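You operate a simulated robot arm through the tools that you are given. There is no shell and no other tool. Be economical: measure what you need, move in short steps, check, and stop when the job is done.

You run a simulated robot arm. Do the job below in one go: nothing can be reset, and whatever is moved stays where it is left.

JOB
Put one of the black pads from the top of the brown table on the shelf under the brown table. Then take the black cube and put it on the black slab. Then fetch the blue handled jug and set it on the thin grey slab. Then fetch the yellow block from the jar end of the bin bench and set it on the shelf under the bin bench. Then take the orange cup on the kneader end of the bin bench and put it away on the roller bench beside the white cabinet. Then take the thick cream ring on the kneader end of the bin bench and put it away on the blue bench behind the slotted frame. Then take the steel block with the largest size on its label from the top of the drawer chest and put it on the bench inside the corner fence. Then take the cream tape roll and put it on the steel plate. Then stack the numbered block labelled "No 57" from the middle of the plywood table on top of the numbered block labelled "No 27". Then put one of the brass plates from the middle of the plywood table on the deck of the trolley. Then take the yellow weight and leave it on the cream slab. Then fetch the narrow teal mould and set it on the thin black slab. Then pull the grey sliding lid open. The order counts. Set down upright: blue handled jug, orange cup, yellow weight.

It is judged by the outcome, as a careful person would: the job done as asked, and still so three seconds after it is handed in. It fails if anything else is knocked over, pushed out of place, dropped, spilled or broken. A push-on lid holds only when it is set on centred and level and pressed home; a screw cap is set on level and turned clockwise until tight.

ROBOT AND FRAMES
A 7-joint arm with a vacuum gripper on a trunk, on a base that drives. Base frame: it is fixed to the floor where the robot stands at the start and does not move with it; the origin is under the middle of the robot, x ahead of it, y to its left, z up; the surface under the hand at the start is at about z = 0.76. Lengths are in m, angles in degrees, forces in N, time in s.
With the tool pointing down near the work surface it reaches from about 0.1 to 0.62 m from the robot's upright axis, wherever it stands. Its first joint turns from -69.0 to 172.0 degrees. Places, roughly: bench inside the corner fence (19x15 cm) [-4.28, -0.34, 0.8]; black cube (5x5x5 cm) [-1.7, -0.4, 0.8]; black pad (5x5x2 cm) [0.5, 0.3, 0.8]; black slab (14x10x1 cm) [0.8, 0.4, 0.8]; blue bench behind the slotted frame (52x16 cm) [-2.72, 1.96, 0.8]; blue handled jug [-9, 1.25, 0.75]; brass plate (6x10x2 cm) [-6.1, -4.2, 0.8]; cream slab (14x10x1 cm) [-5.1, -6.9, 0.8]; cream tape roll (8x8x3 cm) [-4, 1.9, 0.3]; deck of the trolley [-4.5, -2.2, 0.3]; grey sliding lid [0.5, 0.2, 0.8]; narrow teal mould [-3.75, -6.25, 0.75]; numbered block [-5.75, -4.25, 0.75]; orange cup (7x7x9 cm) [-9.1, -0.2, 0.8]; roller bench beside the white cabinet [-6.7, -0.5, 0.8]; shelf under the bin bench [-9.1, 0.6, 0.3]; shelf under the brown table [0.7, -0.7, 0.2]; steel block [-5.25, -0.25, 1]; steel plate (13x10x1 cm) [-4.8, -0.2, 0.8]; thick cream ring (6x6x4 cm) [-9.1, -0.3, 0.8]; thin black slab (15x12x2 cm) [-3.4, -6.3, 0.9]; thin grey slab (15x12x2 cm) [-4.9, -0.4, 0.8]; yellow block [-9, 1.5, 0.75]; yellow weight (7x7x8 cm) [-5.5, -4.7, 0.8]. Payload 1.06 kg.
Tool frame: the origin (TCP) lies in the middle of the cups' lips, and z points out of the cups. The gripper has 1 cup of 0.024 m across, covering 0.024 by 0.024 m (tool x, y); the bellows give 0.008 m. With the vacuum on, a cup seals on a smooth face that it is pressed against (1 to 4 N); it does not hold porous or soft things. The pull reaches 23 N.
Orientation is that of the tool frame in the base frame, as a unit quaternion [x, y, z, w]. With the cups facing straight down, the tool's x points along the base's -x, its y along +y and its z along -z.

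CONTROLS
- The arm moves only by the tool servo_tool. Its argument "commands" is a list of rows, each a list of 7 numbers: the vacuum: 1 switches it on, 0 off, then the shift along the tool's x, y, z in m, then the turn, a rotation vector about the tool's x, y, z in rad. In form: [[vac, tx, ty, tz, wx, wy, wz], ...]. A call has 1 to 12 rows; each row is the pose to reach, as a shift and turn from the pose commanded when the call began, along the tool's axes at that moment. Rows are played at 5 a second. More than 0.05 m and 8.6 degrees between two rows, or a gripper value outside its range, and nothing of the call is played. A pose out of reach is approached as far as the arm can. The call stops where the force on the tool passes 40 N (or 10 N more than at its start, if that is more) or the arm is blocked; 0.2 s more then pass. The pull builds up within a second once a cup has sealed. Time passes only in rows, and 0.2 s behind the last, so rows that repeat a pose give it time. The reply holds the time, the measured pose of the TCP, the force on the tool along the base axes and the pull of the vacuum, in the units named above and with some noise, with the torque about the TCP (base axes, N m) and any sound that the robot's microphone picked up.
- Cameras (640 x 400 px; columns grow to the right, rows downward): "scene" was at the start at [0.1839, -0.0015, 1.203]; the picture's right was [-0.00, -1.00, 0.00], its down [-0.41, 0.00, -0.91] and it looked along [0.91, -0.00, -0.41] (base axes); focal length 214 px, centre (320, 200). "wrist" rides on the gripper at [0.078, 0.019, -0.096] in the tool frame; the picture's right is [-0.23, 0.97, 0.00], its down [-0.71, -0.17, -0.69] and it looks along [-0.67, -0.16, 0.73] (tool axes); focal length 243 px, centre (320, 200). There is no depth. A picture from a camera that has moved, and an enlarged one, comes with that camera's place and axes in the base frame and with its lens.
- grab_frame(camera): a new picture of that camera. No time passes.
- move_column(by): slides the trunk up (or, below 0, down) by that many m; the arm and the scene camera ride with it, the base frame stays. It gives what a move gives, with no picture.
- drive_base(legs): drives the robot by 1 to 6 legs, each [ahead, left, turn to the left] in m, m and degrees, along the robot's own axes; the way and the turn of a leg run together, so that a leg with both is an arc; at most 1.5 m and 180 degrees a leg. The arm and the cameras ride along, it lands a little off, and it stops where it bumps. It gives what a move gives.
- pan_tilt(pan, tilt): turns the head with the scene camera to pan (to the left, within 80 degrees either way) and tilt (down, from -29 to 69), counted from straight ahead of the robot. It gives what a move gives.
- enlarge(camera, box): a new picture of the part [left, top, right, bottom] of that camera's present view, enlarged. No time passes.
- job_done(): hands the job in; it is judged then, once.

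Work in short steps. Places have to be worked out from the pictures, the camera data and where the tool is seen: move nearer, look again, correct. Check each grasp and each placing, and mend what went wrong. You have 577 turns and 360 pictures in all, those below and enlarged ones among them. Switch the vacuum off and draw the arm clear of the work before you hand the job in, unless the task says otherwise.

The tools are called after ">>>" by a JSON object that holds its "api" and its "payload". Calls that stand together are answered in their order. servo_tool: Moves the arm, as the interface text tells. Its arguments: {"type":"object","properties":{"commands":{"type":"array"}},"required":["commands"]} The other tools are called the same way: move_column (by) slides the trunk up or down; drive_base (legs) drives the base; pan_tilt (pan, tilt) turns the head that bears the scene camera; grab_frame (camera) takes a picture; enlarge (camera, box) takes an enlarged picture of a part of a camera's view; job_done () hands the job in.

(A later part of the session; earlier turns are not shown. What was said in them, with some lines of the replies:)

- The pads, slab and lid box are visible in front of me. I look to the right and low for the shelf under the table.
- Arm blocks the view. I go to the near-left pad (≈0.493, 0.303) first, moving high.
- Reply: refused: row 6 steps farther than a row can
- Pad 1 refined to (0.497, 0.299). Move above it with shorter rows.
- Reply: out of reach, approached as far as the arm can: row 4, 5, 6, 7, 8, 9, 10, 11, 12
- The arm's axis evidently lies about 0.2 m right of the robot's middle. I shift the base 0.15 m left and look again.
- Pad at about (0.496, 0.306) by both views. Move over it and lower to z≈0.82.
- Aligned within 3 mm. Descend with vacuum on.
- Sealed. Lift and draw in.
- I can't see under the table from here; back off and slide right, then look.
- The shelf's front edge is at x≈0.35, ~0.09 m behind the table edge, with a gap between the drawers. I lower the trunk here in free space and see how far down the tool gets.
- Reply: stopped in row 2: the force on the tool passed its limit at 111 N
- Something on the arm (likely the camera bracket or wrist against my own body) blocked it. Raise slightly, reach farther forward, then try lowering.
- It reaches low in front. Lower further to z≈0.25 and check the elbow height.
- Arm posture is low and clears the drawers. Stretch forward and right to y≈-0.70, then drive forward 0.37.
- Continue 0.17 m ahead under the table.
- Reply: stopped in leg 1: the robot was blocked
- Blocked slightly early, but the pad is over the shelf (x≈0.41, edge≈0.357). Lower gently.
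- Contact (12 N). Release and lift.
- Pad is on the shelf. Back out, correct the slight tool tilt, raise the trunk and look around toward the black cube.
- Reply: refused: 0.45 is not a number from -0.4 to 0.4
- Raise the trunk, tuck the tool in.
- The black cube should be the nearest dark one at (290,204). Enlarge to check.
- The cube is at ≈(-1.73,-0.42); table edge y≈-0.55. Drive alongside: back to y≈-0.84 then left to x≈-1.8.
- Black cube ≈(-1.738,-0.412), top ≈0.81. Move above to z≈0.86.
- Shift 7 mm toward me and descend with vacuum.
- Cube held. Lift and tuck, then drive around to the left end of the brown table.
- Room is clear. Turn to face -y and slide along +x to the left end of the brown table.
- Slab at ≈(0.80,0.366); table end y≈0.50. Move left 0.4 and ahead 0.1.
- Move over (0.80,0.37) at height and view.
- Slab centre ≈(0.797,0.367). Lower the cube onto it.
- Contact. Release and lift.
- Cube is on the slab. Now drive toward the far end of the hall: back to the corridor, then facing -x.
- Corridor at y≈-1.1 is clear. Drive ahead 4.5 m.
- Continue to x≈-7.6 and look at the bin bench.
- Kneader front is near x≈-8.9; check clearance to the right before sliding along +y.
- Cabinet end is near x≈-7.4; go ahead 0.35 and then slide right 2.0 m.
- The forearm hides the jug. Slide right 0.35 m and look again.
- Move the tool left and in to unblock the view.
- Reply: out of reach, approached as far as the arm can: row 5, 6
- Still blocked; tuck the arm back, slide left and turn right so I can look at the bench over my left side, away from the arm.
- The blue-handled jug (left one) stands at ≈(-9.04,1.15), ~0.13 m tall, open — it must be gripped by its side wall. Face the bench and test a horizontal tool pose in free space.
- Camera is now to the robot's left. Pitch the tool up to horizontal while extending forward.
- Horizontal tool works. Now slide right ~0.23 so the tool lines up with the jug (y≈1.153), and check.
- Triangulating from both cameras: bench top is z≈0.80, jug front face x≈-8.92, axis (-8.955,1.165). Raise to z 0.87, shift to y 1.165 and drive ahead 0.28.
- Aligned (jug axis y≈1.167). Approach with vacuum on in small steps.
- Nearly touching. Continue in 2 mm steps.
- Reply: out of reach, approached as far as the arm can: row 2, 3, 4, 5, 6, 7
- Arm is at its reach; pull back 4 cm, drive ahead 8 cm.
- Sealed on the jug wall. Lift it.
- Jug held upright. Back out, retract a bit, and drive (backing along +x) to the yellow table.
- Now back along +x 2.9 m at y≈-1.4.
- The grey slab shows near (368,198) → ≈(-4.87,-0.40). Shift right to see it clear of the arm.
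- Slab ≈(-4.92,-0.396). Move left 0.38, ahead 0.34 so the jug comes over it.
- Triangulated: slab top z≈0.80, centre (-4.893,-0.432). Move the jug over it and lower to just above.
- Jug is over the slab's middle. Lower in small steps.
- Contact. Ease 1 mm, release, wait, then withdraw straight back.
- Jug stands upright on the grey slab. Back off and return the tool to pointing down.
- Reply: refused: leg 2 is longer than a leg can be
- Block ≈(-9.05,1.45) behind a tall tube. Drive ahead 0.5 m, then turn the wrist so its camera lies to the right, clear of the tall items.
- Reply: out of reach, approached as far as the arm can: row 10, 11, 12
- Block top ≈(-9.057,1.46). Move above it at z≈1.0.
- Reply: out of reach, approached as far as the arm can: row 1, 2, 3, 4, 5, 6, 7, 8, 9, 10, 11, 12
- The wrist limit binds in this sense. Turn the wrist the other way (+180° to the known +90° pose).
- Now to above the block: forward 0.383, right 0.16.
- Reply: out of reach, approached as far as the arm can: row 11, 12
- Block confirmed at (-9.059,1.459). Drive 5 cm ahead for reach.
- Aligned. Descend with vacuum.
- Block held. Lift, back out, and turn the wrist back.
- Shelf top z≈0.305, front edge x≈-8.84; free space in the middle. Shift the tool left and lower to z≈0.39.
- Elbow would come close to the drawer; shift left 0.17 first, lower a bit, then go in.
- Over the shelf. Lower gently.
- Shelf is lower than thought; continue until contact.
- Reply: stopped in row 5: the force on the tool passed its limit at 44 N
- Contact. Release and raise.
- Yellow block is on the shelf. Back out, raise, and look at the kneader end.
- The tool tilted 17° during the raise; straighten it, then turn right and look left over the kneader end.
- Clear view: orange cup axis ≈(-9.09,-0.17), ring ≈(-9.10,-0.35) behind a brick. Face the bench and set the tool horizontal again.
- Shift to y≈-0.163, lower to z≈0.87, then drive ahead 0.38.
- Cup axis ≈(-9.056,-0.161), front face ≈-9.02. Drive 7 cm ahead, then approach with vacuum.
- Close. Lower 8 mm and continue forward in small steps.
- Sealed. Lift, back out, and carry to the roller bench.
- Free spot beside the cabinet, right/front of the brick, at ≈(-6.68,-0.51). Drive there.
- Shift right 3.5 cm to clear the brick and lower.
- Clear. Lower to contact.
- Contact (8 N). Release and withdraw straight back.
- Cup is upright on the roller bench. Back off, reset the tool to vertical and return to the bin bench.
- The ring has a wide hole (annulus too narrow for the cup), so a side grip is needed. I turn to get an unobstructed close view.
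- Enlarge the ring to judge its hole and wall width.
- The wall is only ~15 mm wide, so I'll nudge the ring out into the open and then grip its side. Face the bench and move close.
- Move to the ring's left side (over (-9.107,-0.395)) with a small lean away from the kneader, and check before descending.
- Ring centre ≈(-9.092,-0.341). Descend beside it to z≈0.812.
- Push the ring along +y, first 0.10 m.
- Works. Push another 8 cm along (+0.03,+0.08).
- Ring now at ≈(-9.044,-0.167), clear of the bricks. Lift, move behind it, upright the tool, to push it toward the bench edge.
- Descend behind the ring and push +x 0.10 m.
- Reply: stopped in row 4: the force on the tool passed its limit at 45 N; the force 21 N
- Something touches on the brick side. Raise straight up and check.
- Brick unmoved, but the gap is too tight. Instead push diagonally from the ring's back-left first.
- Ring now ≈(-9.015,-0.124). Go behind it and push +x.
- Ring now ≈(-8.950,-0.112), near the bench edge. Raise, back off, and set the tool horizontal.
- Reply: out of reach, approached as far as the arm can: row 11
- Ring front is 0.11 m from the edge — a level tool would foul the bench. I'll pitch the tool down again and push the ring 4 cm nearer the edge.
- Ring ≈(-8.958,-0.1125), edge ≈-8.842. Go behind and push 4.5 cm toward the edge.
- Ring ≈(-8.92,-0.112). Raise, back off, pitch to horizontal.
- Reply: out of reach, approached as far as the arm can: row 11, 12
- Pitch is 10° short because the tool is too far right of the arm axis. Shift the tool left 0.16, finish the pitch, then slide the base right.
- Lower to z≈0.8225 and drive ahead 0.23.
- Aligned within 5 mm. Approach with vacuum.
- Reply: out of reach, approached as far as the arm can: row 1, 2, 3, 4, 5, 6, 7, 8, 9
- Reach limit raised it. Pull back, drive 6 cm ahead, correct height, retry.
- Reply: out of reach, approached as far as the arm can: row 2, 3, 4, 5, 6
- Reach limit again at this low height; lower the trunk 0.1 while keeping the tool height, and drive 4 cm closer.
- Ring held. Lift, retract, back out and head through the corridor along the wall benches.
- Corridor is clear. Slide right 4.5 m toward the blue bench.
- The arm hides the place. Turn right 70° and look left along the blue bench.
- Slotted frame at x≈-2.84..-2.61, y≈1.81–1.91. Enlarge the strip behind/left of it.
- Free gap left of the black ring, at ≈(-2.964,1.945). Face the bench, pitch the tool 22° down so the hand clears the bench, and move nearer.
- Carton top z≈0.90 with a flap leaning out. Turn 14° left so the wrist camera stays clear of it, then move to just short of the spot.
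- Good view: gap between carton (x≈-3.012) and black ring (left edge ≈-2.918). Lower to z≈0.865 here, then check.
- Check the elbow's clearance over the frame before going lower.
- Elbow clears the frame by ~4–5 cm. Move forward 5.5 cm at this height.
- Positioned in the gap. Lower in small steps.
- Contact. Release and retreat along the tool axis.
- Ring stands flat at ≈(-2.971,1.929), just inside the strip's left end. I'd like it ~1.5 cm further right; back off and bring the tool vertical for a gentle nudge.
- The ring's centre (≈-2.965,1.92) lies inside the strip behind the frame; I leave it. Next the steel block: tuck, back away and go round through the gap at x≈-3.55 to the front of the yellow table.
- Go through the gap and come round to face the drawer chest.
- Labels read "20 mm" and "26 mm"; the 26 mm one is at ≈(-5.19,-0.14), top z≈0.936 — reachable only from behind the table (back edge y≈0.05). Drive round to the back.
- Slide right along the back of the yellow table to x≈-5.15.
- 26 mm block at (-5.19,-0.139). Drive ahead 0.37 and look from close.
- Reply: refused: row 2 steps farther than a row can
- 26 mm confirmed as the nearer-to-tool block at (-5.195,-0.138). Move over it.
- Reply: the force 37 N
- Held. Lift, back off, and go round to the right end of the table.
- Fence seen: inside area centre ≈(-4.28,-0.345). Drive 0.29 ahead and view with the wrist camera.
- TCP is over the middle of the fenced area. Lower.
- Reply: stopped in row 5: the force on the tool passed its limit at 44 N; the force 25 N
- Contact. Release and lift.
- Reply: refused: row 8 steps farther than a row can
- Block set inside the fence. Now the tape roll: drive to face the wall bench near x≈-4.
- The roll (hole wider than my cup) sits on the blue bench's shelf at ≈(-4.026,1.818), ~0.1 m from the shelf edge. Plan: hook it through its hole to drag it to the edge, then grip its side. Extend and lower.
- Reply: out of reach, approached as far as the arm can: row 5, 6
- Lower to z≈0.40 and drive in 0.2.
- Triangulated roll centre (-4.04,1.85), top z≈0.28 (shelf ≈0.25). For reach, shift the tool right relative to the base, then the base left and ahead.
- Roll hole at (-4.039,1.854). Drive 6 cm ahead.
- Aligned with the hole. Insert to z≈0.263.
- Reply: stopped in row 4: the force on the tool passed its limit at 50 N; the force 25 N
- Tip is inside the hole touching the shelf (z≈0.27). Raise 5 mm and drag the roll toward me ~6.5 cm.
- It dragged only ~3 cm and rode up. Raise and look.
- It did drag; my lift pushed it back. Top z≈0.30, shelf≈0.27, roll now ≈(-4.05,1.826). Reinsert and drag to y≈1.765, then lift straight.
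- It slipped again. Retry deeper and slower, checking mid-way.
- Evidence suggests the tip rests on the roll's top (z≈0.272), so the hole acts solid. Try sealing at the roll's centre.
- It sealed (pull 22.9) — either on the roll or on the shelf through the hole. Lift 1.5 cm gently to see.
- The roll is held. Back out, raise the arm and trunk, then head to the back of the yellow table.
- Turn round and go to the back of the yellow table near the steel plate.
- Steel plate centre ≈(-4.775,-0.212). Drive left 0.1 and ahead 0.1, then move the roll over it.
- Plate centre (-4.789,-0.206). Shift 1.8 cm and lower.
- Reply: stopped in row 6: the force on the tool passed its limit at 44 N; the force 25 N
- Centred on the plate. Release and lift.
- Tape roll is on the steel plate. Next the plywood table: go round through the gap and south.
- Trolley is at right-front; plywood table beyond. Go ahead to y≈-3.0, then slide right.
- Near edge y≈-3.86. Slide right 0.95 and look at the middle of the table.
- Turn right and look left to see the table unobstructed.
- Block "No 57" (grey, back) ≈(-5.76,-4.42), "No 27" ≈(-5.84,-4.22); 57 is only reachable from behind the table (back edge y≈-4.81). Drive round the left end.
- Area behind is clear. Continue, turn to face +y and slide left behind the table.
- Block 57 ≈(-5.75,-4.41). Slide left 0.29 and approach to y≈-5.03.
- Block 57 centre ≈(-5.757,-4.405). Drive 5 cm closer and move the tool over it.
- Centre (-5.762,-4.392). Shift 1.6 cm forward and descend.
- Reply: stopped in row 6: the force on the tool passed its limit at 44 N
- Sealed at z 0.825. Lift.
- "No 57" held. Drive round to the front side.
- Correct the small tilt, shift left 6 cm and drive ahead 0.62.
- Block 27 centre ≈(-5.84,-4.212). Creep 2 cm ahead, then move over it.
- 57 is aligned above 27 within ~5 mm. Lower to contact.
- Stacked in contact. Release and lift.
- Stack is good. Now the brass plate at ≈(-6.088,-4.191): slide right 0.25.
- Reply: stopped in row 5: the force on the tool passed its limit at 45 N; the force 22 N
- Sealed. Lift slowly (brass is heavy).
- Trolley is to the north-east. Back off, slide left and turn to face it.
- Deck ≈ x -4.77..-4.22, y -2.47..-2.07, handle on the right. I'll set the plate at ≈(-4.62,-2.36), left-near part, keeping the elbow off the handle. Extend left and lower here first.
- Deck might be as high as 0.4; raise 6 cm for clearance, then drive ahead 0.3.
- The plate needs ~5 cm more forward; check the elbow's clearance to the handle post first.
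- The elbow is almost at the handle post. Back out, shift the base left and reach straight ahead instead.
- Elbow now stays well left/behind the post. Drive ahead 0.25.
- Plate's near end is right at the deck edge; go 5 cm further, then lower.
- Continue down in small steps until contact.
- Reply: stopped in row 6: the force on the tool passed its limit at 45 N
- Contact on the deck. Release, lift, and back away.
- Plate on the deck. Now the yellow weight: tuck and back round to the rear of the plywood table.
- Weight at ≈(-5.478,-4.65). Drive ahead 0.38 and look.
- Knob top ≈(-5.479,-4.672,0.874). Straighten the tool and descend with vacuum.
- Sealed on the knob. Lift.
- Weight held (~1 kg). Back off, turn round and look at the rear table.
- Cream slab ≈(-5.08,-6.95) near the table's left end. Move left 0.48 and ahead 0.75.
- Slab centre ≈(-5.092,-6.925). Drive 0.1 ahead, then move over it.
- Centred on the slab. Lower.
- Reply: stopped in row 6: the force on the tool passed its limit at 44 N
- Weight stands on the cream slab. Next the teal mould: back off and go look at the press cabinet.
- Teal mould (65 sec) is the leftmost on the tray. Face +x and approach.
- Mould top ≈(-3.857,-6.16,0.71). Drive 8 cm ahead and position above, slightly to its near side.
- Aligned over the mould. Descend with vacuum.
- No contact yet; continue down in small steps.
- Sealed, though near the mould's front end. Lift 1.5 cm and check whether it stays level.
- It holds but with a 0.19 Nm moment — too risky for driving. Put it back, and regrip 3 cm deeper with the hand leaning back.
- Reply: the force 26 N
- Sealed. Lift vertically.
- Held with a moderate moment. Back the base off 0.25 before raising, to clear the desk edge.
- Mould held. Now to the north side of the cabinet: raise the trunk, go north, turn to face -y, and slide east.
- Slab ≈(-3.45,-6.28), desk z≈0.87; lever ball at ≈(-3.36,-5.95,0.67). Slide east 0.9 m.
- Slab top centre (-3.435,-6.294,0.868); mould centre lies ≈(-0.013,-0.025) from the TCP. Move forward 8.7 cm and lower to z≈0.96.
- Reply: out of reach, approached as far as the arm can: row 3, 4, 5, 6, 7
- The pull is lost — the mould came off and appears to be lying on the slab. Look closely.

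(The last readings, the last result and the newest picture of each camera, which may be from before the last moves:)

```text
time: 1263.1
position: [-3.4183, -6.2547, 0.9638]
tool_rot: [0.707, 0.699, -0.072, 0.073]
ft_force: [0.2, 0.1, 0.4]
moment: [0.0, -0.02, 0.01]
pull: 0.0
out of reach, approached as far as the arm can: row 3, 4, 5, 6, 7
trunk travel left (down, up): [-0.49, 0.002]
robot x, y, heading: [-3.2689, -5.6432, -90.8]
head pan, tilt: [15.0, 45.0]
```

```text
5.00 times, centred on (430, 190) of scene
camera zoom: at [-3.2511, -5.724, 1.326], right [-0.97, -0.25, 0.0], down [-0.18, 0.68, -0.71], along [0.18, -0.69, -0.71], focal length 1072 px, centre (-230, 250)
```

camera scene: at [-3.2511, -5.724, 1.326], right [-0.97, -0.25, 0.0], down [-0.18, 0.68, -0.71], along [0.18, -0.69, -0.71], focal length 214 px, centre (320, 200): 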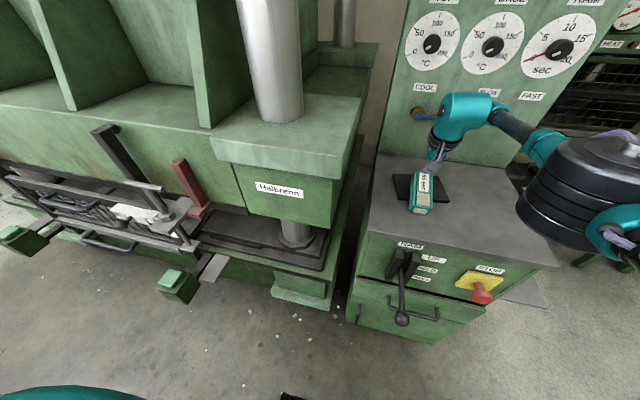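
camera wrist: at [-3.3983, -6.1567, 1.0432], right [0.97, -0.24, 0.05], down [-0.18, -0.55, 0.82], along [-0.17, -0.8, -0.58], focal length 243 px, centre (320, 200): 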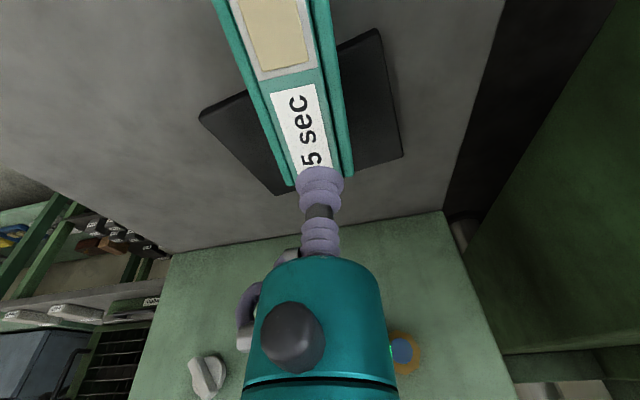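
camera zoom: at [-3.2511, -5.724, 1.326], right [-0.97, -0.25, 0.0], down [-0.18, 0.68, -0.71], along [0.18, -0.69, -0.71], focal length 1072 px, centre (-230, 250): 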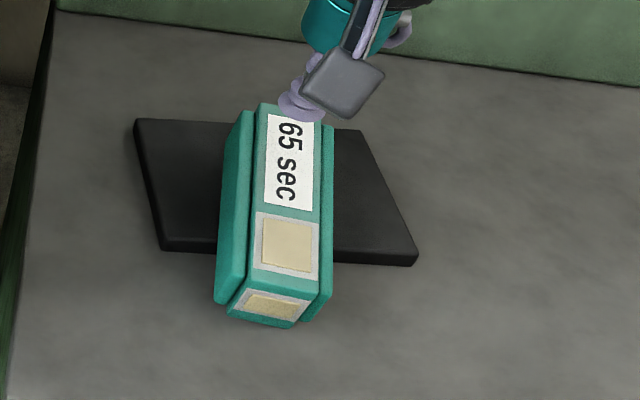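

Raise the tool and look again from above to judge how it rests.

>>> {"api": "servo_tool", "payload": {"commands": [[0, -0.008, 0, -0.039, 0, 0, 0], [0, 0.02, 0, -0.08, 0, 0, 0], [0, 0.06, 0, -0.1, 0, 0.05, 0], [0, 0.1, 0, -0.11, 0, 0.12, 0], [0, 0.14, 0, -0.11, 0, 0.2, 0], [0, 0.14, 0, -0.11, 0, 0.2, 0]]}}

>>> {"api": "grab_frame", "payload": {"camera": "wrist"}}

>>> {"api": "enlarge", "payload": {"camera": "scene", "box": [370, 150, 490, 230]}}

```text
time: 1264.5
position: [-3.4173, -6.096, 1.0432]
tool_rot: [0.711, 0.703, 0.001, -0.001]
ft_force: [0.2, 0.2, 0.2]
moment: [0.0, 0.03, 0.03]
pull: 0.1
trunk travel left (down, up): [-0.49, 0.002]
robot x, y, heading: [-3.273, -5.6443, -91.0]
head pan, tilt: [15.0, 45.0]
```

```text
90 pictures are left
camera wrist: at [-3.3973, -6.017, 1.1395], right [0.97, -0.25, 0.0], down [-0.18, -0.71, 0.68], along [-0.17, -0.66, -0.73], focal length 243 px, centre (320, 200)
```

wrist: 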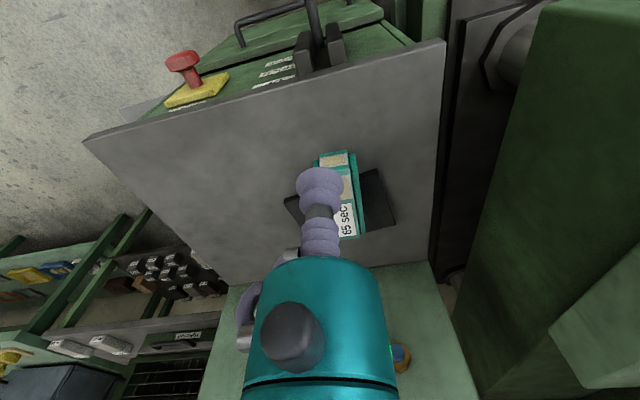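

```text
5.00 times, centred on (430, 190) of scene
camera zoom: at [-3.2511, -5.7251, 1.3257], right [-0.97, -0.25, 0.0], down [-0.18, 0.69, -0.71], along [0.18, -0.69, -0.71], focal length 1072 px, centre (-230, 250)
```

zoom: 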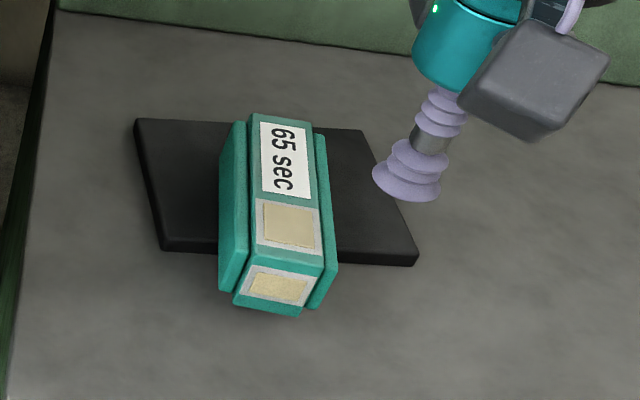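

>>> {"api": "enlarge", "payload": {"camera": "wrist", "box": [260, 130, 420, 250]}}

```text
3.33 times, centred on (340, 190) of wrist
camera zoom: at [-3.3973, -6.017, 1.1395], right [0.97, -0.25, 0.0], down [-0.18, -0.71, 0.68], along [-0.17, -0.66, -0.73], focal length 809 px, centre (253, 233)
```

zoom: 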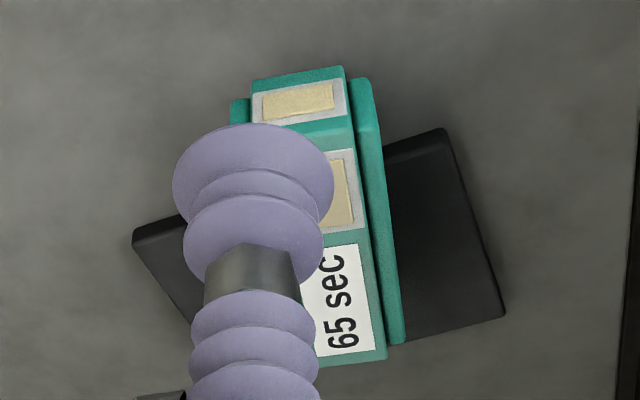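

It lies flat on the slab (top z≈0.90), its centre ≈2 cm inside the slab's near edge with a 4 cm overhang. Nudge it 3 cm south with the tool tip against its near end.

>>> {"api": "servo_tool", "payload": {"commands": [[0, -0.03, 0, 0.03, 0, 0, 0], [0, -0.058, 0.0, 0.07, 0, 0, 0], [0, -0.058, 0.0, 0.11, 0, 0, 0], [0, -0.058, 0.0, 0.15, 0, 0, 0], [0, -0.058, 0.0, 0.16, 0, 0, 0], [0, -0.07, 0.0, 0.16, 0, 0, 0], [0, -0.08, 0.0, 0.16, 0, 0, 0], [0, -0.09, 0.0, 0.16, 0, 0, 0], [0, -0.1, 0.0, 0.16, 0, 0, 0], [0, -0.109, 0.0, 0.16, 0, 0, 0], [0, -0.109, 0.0, 0.16, 0, 0, 0]]}}

>>> {"api": "enlarge", "payload": {"camera": "scene", "box": [370, 150, 490, 230]}}

```text
time: 1266.9
position: [-3.417, -6.2023, 0.8824]
tool_rot: [0.711, 0.703, -0.001, 0.001]
ft_force: [0.3, 5.7, 1.3]
moment: [0.01, 0.04, -0.01]
pull: 0.0
trunk travel left (down, up): [-0.49, 0.002]
robot x, y, heading: [-3.2757, -5.6414, -90.3]
head pan, tilt: [15.0, 45.0]
```

```text
5.00 times, centred on (430, 190) of scene
camera zoom: at [-3.251, -5.7242, 1.3257], right [-0.97, -0.25, 0.0], down [-0.18, 0.68, -0.71], along [0.18, -0.69, -0.71], focal length 1072 px, centre (-230, 250)
```

zoom: 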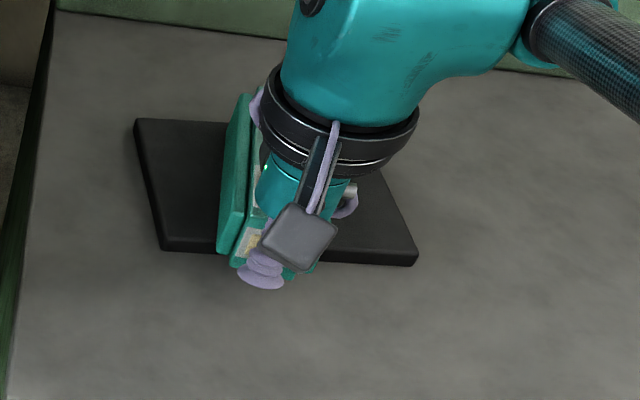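

Working; push another 1.2 cm, then retreat and check.

>>> {"api": "servo_tool", "payload": {"commands": [[0, -0.006, 0, 0, 0, 0, 0], [0, -0.013, 0, 0, 0, 0, 0], [0, -0.013, 0, 0, 0, 0, 0], [0, 0.02, 0, 0, 0, 0, 0], [0, 0.03, 0, -0.04, 0, 0, 0], [0, 0.03, 0, -0.08, 0, 0, 0], [0, 0.05, 0, -0.12, 0, 0, 0], [0, 0.09, 0, -0.14, 0, 0, 0]]}}

>>> {"api": "enlarge", "payload": {"camera": "scene", "box": [370, 150, 490, 230]}}

```text
time: 1268.7
position: [-3.4166, -6.1127, 1.0208]
tool_rot: [0.711, 0.703, -0.001, 0.001]
ft_force: [0.0, 0.6, -0.2]
moment: [-0.01, 0.02, 0.01]
pull: 0.0
out of reach, approached as far as the arm can: row 1, 2, 3
trunk travel left (down, up): [-0.49, 0.002]
robot x, y, heading: [-3.2751, -5.6408, -90.7]
head pan, tilt: [15.0, 45.0]
```

```text
5.00 times, centred on (430, 190) of scene
camera zoom: at [-3.2514, -5.7244, 1.3257], right [-0.97, -0.25, 0.0], down [-0.18, 0.68, -0.71], along [0.18, -0.69, -0.71], focal length 1072 px, centre (-230, 250)
```

zoom: 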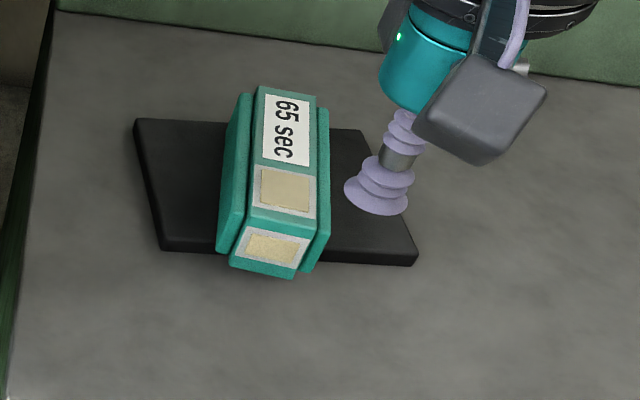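

The mould sits well on the slab. Now drive back to the brown table for the sliding lid.

>>> {"api": "drive_base", "payload": {"legs": [[-0.05, 0, 0], [0, -1.03, 0], [-1.3, 0, 0], [-1.25, 0, 0], [0, 0.72, 0]]}}

>>> {"api": "drive_base", "payload": {"legs": [[-1.0, 0, 0], [-0.95, 0, 0], [0, 0, 90], [1.4, 0, 0], [1.4, 0, 0]]}}

>>> {"api": "pan_tilt", "payload": {"pan": 30, "tilt": 25}}

>>> {"api": "grab_frame", "payload": {"camera": "scene"}}

```text
time: 1296.9
position: [-3.6893, -3.4926, 1.0206]
tool_rot: [0.708, 0.707, 0.0, 0.0]
ft_force: [-0.1, -0.1, -0.2]
moment: [0.0, 0.02, -0.01]
pull: 0.0
trunk travel left (down, up): [-0.49, 0.002]
robot x, y, heading: [-3.5506, -3.0232, -90.1]
head pan, tilt: [15.0, 45.0]
```

```text
time: 1323.8
position: [-0.2911, -1.1061, 1.0199]
tool_rot: [-0.016, 1.0, 0.0, 0.0]
ft_force: [0.3, -0.6, -0.2]
moment: [0.01, 0.0, 0.01]
pull: 0.1
trunk travel left (down, up): [-0.49, 0.002]
robot x, y, heading: [-0.7651, -0.9845, 1.9]
head pan, tilt: [15.0, 45.0]
```

```text
time: 1324.6
position: [-0.2904, -1.1066, 1.0191]
tool_rot: [-0.015, 1.0, 0.0, 0.0]
ft_force: [-0.4, 0.3, 0.6]
moment: [0.02, -0.01, 0.0]
pull: 0.1
trunk travel left (down, up): [-0.49, 0.002]
robot x, y, heading: [-0.7704, -0.9815, 1.7]
head pan, tilt: [30.0, 25.0]
```

```text
85 pictures are left
camera scene: at [-0.6844, -0.9355, 1.3562], right [0.53, -0.85, 0.0], down [-0.36, -0.22, -0.91], along [0.77, 0.48, -0.42], focal length 214 px, centre (320, 200)
```

scene: 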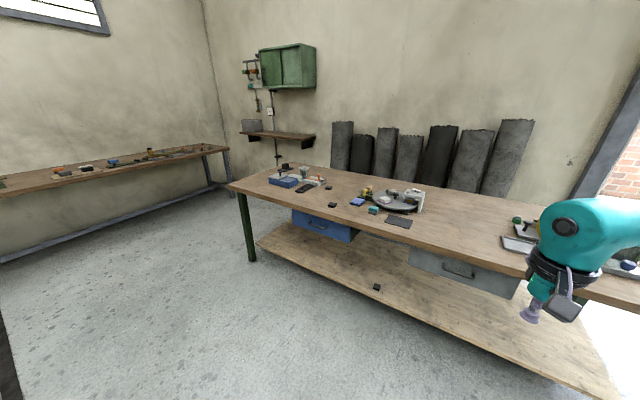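

Drive to the brown table in front of the sliding-lid box.

>>> {"api": "drive_base", "payload": {"legs": [[0, 1.2, -1.7], [0.68, 0, 0]]}}

>>> {"api": "move_column", "payload": {"by": -0.1}}

>>> {"api": "pan_tilt", "payload": {"pan": 10, "tilt": 40}}

>>> {"api": "grab_frame", "payload": {"camera": "scene"}}

>>> {"api": "grab_frame", "payload": {"camera": "wrist"}}

```text
time: 1338.7
position: [0.3609, 0.0677, 1.0204]
tool_rot: [0.004, 1.0, 0.0, 0.0]
ft_force: [0.5, -0.9, -0.1]
moment: [0.02, 0.01, 0.0]
pull: 0.1
trunk travel left (down, up): [-0.49, 0.002]
robot x, y, heading: [-0.1082, 0.2115, -0.4]
head pan, tilt: [30.0, 25.0]
```

```text
time: 1340.0
position: [0.3617, 0.0675, 0.9199]
tool_rot: [0.004, 1.0, -0.001, 0.001]
ft_force: [0.6, -0.9, 0.1]
moment: [0.02, 0.0, 0.02]
pull: 0.2
trunk travel left (down, up): [-0.39, 0.102]
robot x, y, heading: [-0.1097, 0.2084, -0.6]
head pan, tilt: [30.0, 25.0]
```

```text
time: 1340.8
position: [0.3613, 0.0681, 0.92]
tool_rot: [0.004, 1.0, 0.0, 0.0]
ft_force: [-0.8, 0.5, -0.3]
moment: [-0.02, 0.04, 0.01]
pull: 0.0
trunk travel left (down, up): [-0.39, 0.102]
robot x, y, heading: [-0.1087, 0.2116, -0.4]
head pan, tilt: [10.0, 40.0]
```

```text
84 pictures are left
camera scene: at [0.0528, 0.2228, 1.2209], right [0.17, -0.99, 0.0], down [-0.63, -0.11, -0.77], along [0.76, 0.13, -0.64], focal length 214 px, centre (320, 200)
```

scene: 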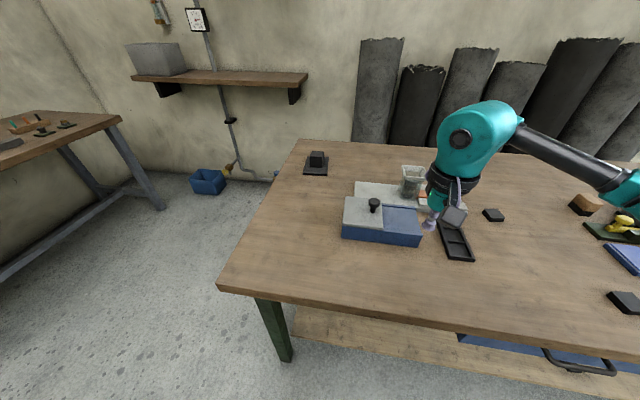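

```text
83 pictures are left
camera wrist: at [0.2829, 0.0883, 1.0162], right [0.24, 0.97, 0.0], down [0.71, -0.18, 0.69], along [0.67, -0.17, -0.73], focal length 243 px, centre (320, 200)
```

wrist: 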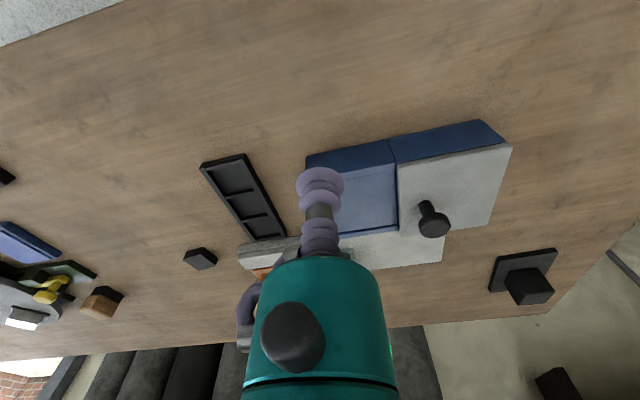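

>>> {"api": "enlarge", "payload": {"camera": "scene", "box": [330, 170, 450, 260]}}

>>> {"api": "enlarge", "payload": {"camera": "wrist", "box": [290, 110, 530, 270]}}

```text
4.44 times, centred on (390, 215) of scene
camera zoom: at [0.0528, 0.2228, 1.2209], right [0.17, -0.99, 0.0], down [-0.63, -0.11, -0.77], along [0.76, 0.13, -0.64], focal length 953 px, centre (9, 133)
```

zoom: 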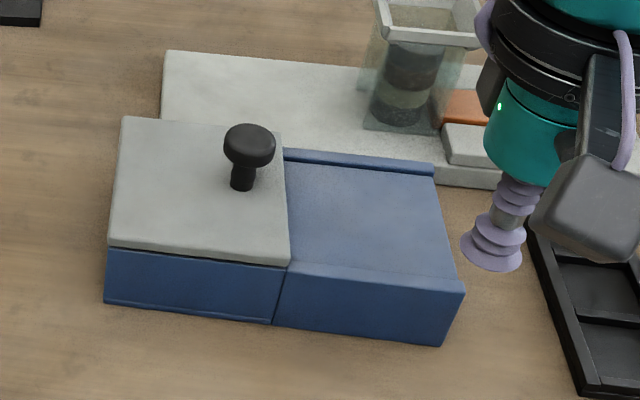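

```text
2.50 times, centred on (410, 190) of wrist
camera zoom: at [0.2829, 0.0883, 1.0162], right [0.24, 0.97, 0.0], down [0.71, -0.18, 0.69], along [0.67, -0.17, -0.73], focal length 606 px, centre (95, 225)
```

zoom: 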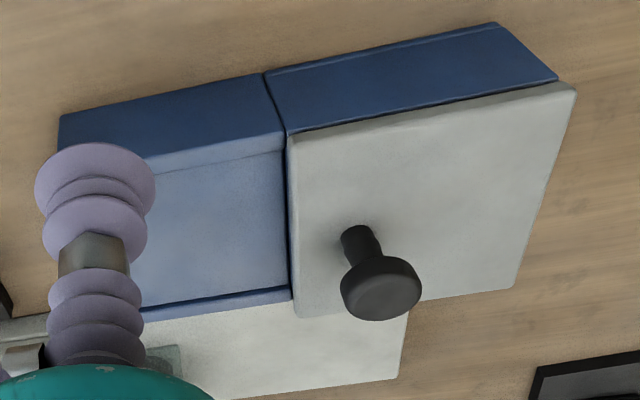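

The lid covers the left box; the right block has rails, so it opens to the right (−y) by ~0.1 m. Knob top ≈(0.497,0.155,0.857). Drive 0.09 ahead and go above the knob.

>>> {"api": "drive_base", "payload": {"legs": [[0.1, 0, 0]]}}

>>> {"api": "servo_tool", "payload": {"commands": [[0, -0.01, 0.025, -0.02, 0, 0, 0], [0, -0.02, 0.055, -0.02, 0, 0, 0], [0, -0.03, 0.088, -0.02, 0, 0, 0], [0, -0.03, 0.088, 0.01, 0, 0, 0], [0, -0.03, 0.088, 0.02, 0, 0, 0]]}}

>>> {"api": "grab_frame", "payload": {"camera": "wrist"}}

>>> {"api": "grab_frame", "payload": {"camera": "scene"}}

```text
time: 1342.0
position: [0.4621, 0.0678, 0.9205]
tool_rot: [0.004, 1.0, 0.0, 0.0]
ft_force: [-0.3, -0.1, 0.4]
moment: [-0.02, -0.01, 0.0]
pull: 0.0
trunk travel left (down, up): [-0.39, 0.102]
robot x, y, heading: [-0.0109, 0.209, -0.4]
head pan, tilt: [10.0, 40.0]
```

```text
time: 1343.2
position: [0.4916, 0.1555, 0.8995]
tool_rot: [0.004, 1.0, 0.001, 0.001]
ft_force: [0.1, 0.9, 0.7]
moment: [0.01, 0.01, -0.01]
pull: 0.0
trunk travel left (down, up): [-0.39, 0.102]
robot x, y, heading: [-0.0124, 0.2084, -0.6]
head pan, tilt: [10.0, 40.0]
```

```text
80 pictures are left
camera wrist: at [0.413, 0.1759, 0.9958], right [0.24, 0.97, 0.0], down [0.71, -0.18, 0.69], along [0.67, -0.16, -0.73], focal length 243 px, centre (320, 200)
```

wrist: 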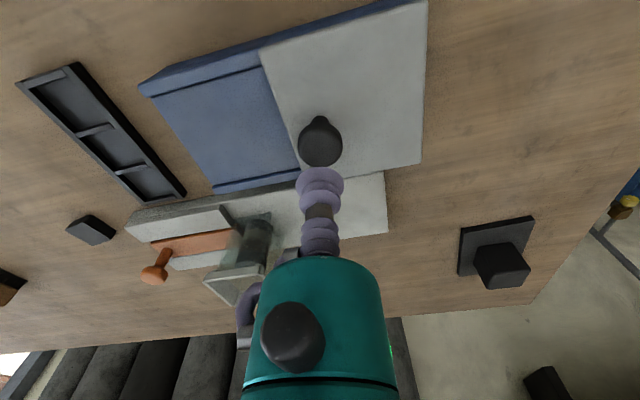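

```text
79 pictures are left
camera scene: at [0.1522, 0.2222, 1.2209], right [0.17, -0.99, 0.0], down [-0.63, -0.11, -0.77], along [0.76, 0.13, -0.64], focal length 214 px, centre (320, 200)
```

scene: 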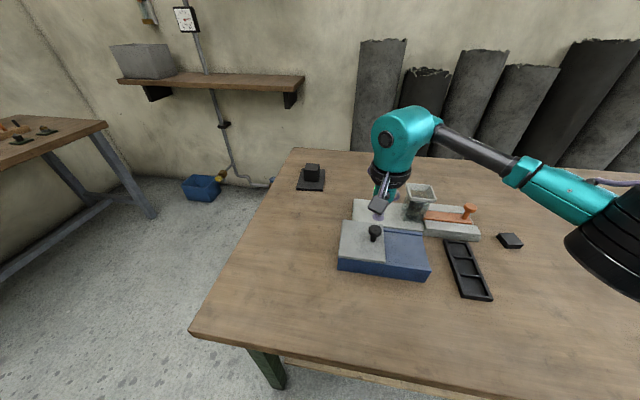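

Aligned. Descend onto the knob with vacuum.

>>> {"api": "servo_tool", "payload": {"commands": [[1, -0.004, 0.001, 0.025, 0, 0, 0], [1, -0.004, 0.001, 0.036, 0, 0, 0], [1, -0.004, 0.001, 0.041, 0, 0, 0], [1, -0.004, 0.001, 0.045, 0, 0, 0], [1, -0.004, 0.001, 0.049, 0, 0, 0], [1, -0.004, 0.001, 0.049, 0, 0, 0]]}}

```text
time: 1344.6
position: [0.495, 0.1573, 0.8534]
tool_rot: [0.003, 1.0, 0.002, 0.002]
ft_force: [-0.4, -2.9, 20.9]
moment: [0.02, -0.06, -0.01]
pull: 23.3
trunk travel left (down, up): [-0.39, 0.102]
robot x, y, heading: [-0.0127, 0.2095, -0.4]
head pan, tilt: [10.0, 40.0]
```

Sealed. Ease the pressure and pull the lid to the right 3 cm, watching the force.

>>> {"api": "servo_tool", "payload": {"commands": [[1, 0, 0, -0.003, 0, 0, 0], [1, 0, -0.006, -0.003, 0, 0, 0], [1, 0, -0.012, -0.003, 0, 0, 0], [1, 0, -0.02, -0.003, 0, 0, 0], [1, 0, -0.03, -0.003, 0, 0, 0], [1, 0, -0.03, -0.003, 0, 0, 0]]}}

>>> {"api": "enlarge", "payload": {"camera": "scene", "box": [320, 190, 500, 310]}}

```text
time: 1346.0
position: [0.4949, 0.1268, 0.8537]
tool_rot: [0.003, 1.0, 0.0, -0.001]
ft_force: [-4.6, -0.9, -9.1]
moment: [-0.02, -0.06, 0.06]
pull: 22.6
trunk travel left (down, up): [-0.39, 0.102]
robot x, y, heading: [-0.0107, 0.2101, -0.3]
head pan, tilt: [10.0, 40.0]
```

```text
3.33 times, centred on (410, 250) of scene
camera zoom: at [0.1522, 0.222, 1.2208], right [0.17, -0.99, 0.0], down [-0.63, -0.11, -0.77], along [0.76, 0.13, -0.64], focal length 715 px, centre (20, 33)
```

zoom: 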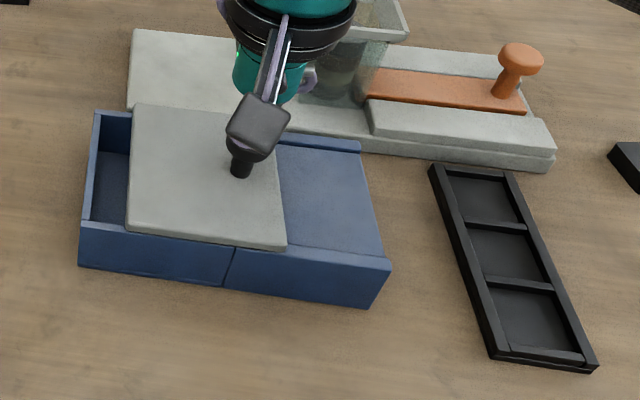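

The lid is sliding open. Continue another 6.5 cm.

>>> {"api": "servo_tool", "payload": {"commands": [[1, 0, -0.01, 0.001, 0, 0, 0], [1, 0, -0.02, 0.001, 0, 0, 0], [1, 0, -0.03, 0.001, 0, 0, 0], [1, 0, -0.04, 0.001, 0, 0, 0], [1, 0, -0.05, 0.001, 0, 0, 0], [1, 0, -0.058, 0.001, 0, 0, 0], [1, 0, -0.065, 0.001, 0, 0, 0], [1, 0, -0.065, 0.001, 0, 0, 0]]}}

>>> {"api": "enlarge", "payload": {"camera": "scene", "box": [320, 190, 500, 310]}}

```text
time: 1347.8
position: [0.494, 0.0617, 0.8548]
tool_rot: [0.003, 1.0, 0.001, 0.001]
ft_force: [-1.4, 0.9, 8.5]
moment: [-0.01, -0.03, 0.1]
pull: 22.5
trunk travel left (down, up): [-0.39, 0.102]
robot x, y, heading: [-0.01, 0.2124, -0.6]
head pan, tilt: [10.0, 40.0]
```

```text
3.33 times, centred on (410, 250) of scene
camera zoom: at [0.1515, 0.2224, 1.221], right [0.17, -0.99, 0.0], down [-0.63, -0.11, -0.77], along [0.76, 0.13, -0.64], focal length 715 px, centre (20, 33)
```

zoom: 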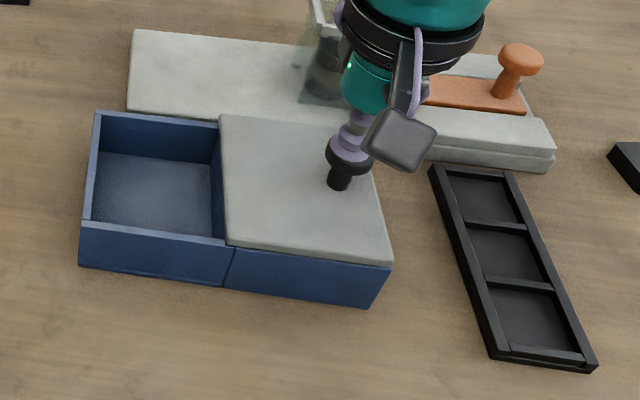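

Lid fully open. Release, lift and clear.

>>> {"api": "servo_tool", "payload": {"commands": [[0, 0, 0, 0, 0, 0, 0], [0, 0, 0, 0, 0, 0, 0], [0, 0, 0, 0, 0, 0, 0], [0, 0, 0, -0.01, 0, 0, 0], [0, 0, 0, -0.05, 0, 0, 0], [0, 0, 0, -0.1, 0, 0, 0], [0, 0, 0, -0.14, 0, 0, 0], [0, 0.05, 0, -0.14, 0, 0, 0], [0, 0.1, 0, -0.14, 0, 0, 0], [0, 0.14, 0, -0.14, 0, 0, 0]]}}

>>> {"api": "grab_frame", "payload": {"camera": "scene"}}

```text
time: 1350.0
position: [0.3535, 0.0649, 0.9943]
tool_rot: [0.004, 1.0, 0.001, 0.002]
ft_force: [0.7, 0.3, 0.6]
moment: [-0.02, 0.03, -0.02]
pull: 0.1
trunk travel left (down, up): [-0.39, 0.102]
robot x, y, heading: [-0.0063, 0.2056, -0.4]
head pan, tilt: [10.0, 40.0]
```

```text
76 pictures are left
camera scene: at [0.152, 0.2222, 1.2209], right [0.17, -0.99, 0.0], down [-0.63, -0.11, -0.77], along [0.76, 0.13, -0.64], focal length 214 px, centre (320, 200)
```

scene: 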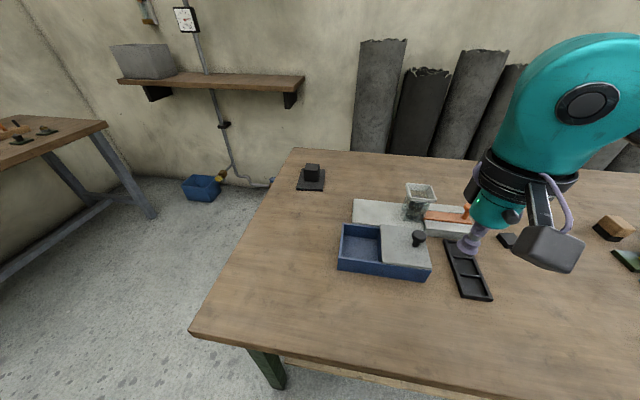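

Everything is done, the vacuum is off and the arm is clear; hand the job in.

>>> {"api": "job_done", "payload": {}}

```text
The job is handed in.
```

I carried out all thirteen steps in order and handed the job in. Three placings were not clean:

- **Cream ring:** it stands on the blue bench near the left end of the strip behind the slotted frame. Its centre is roughly 1–1.5 cm inside the strip, so its edge may sit slightly outside. To grip it I had to slide it along the bin bench first, and I touched a brick there; the brick did not appear to move.
- **Teal mould:** the suction let go as I lowered it onto the thin black slab. I then nudged it further on; it lies flat, overhanging the near edge by about 1 cm.
- **Tape roll:** it sits centred on the steel plate. I slid it a little on its shelf before getting a grip.
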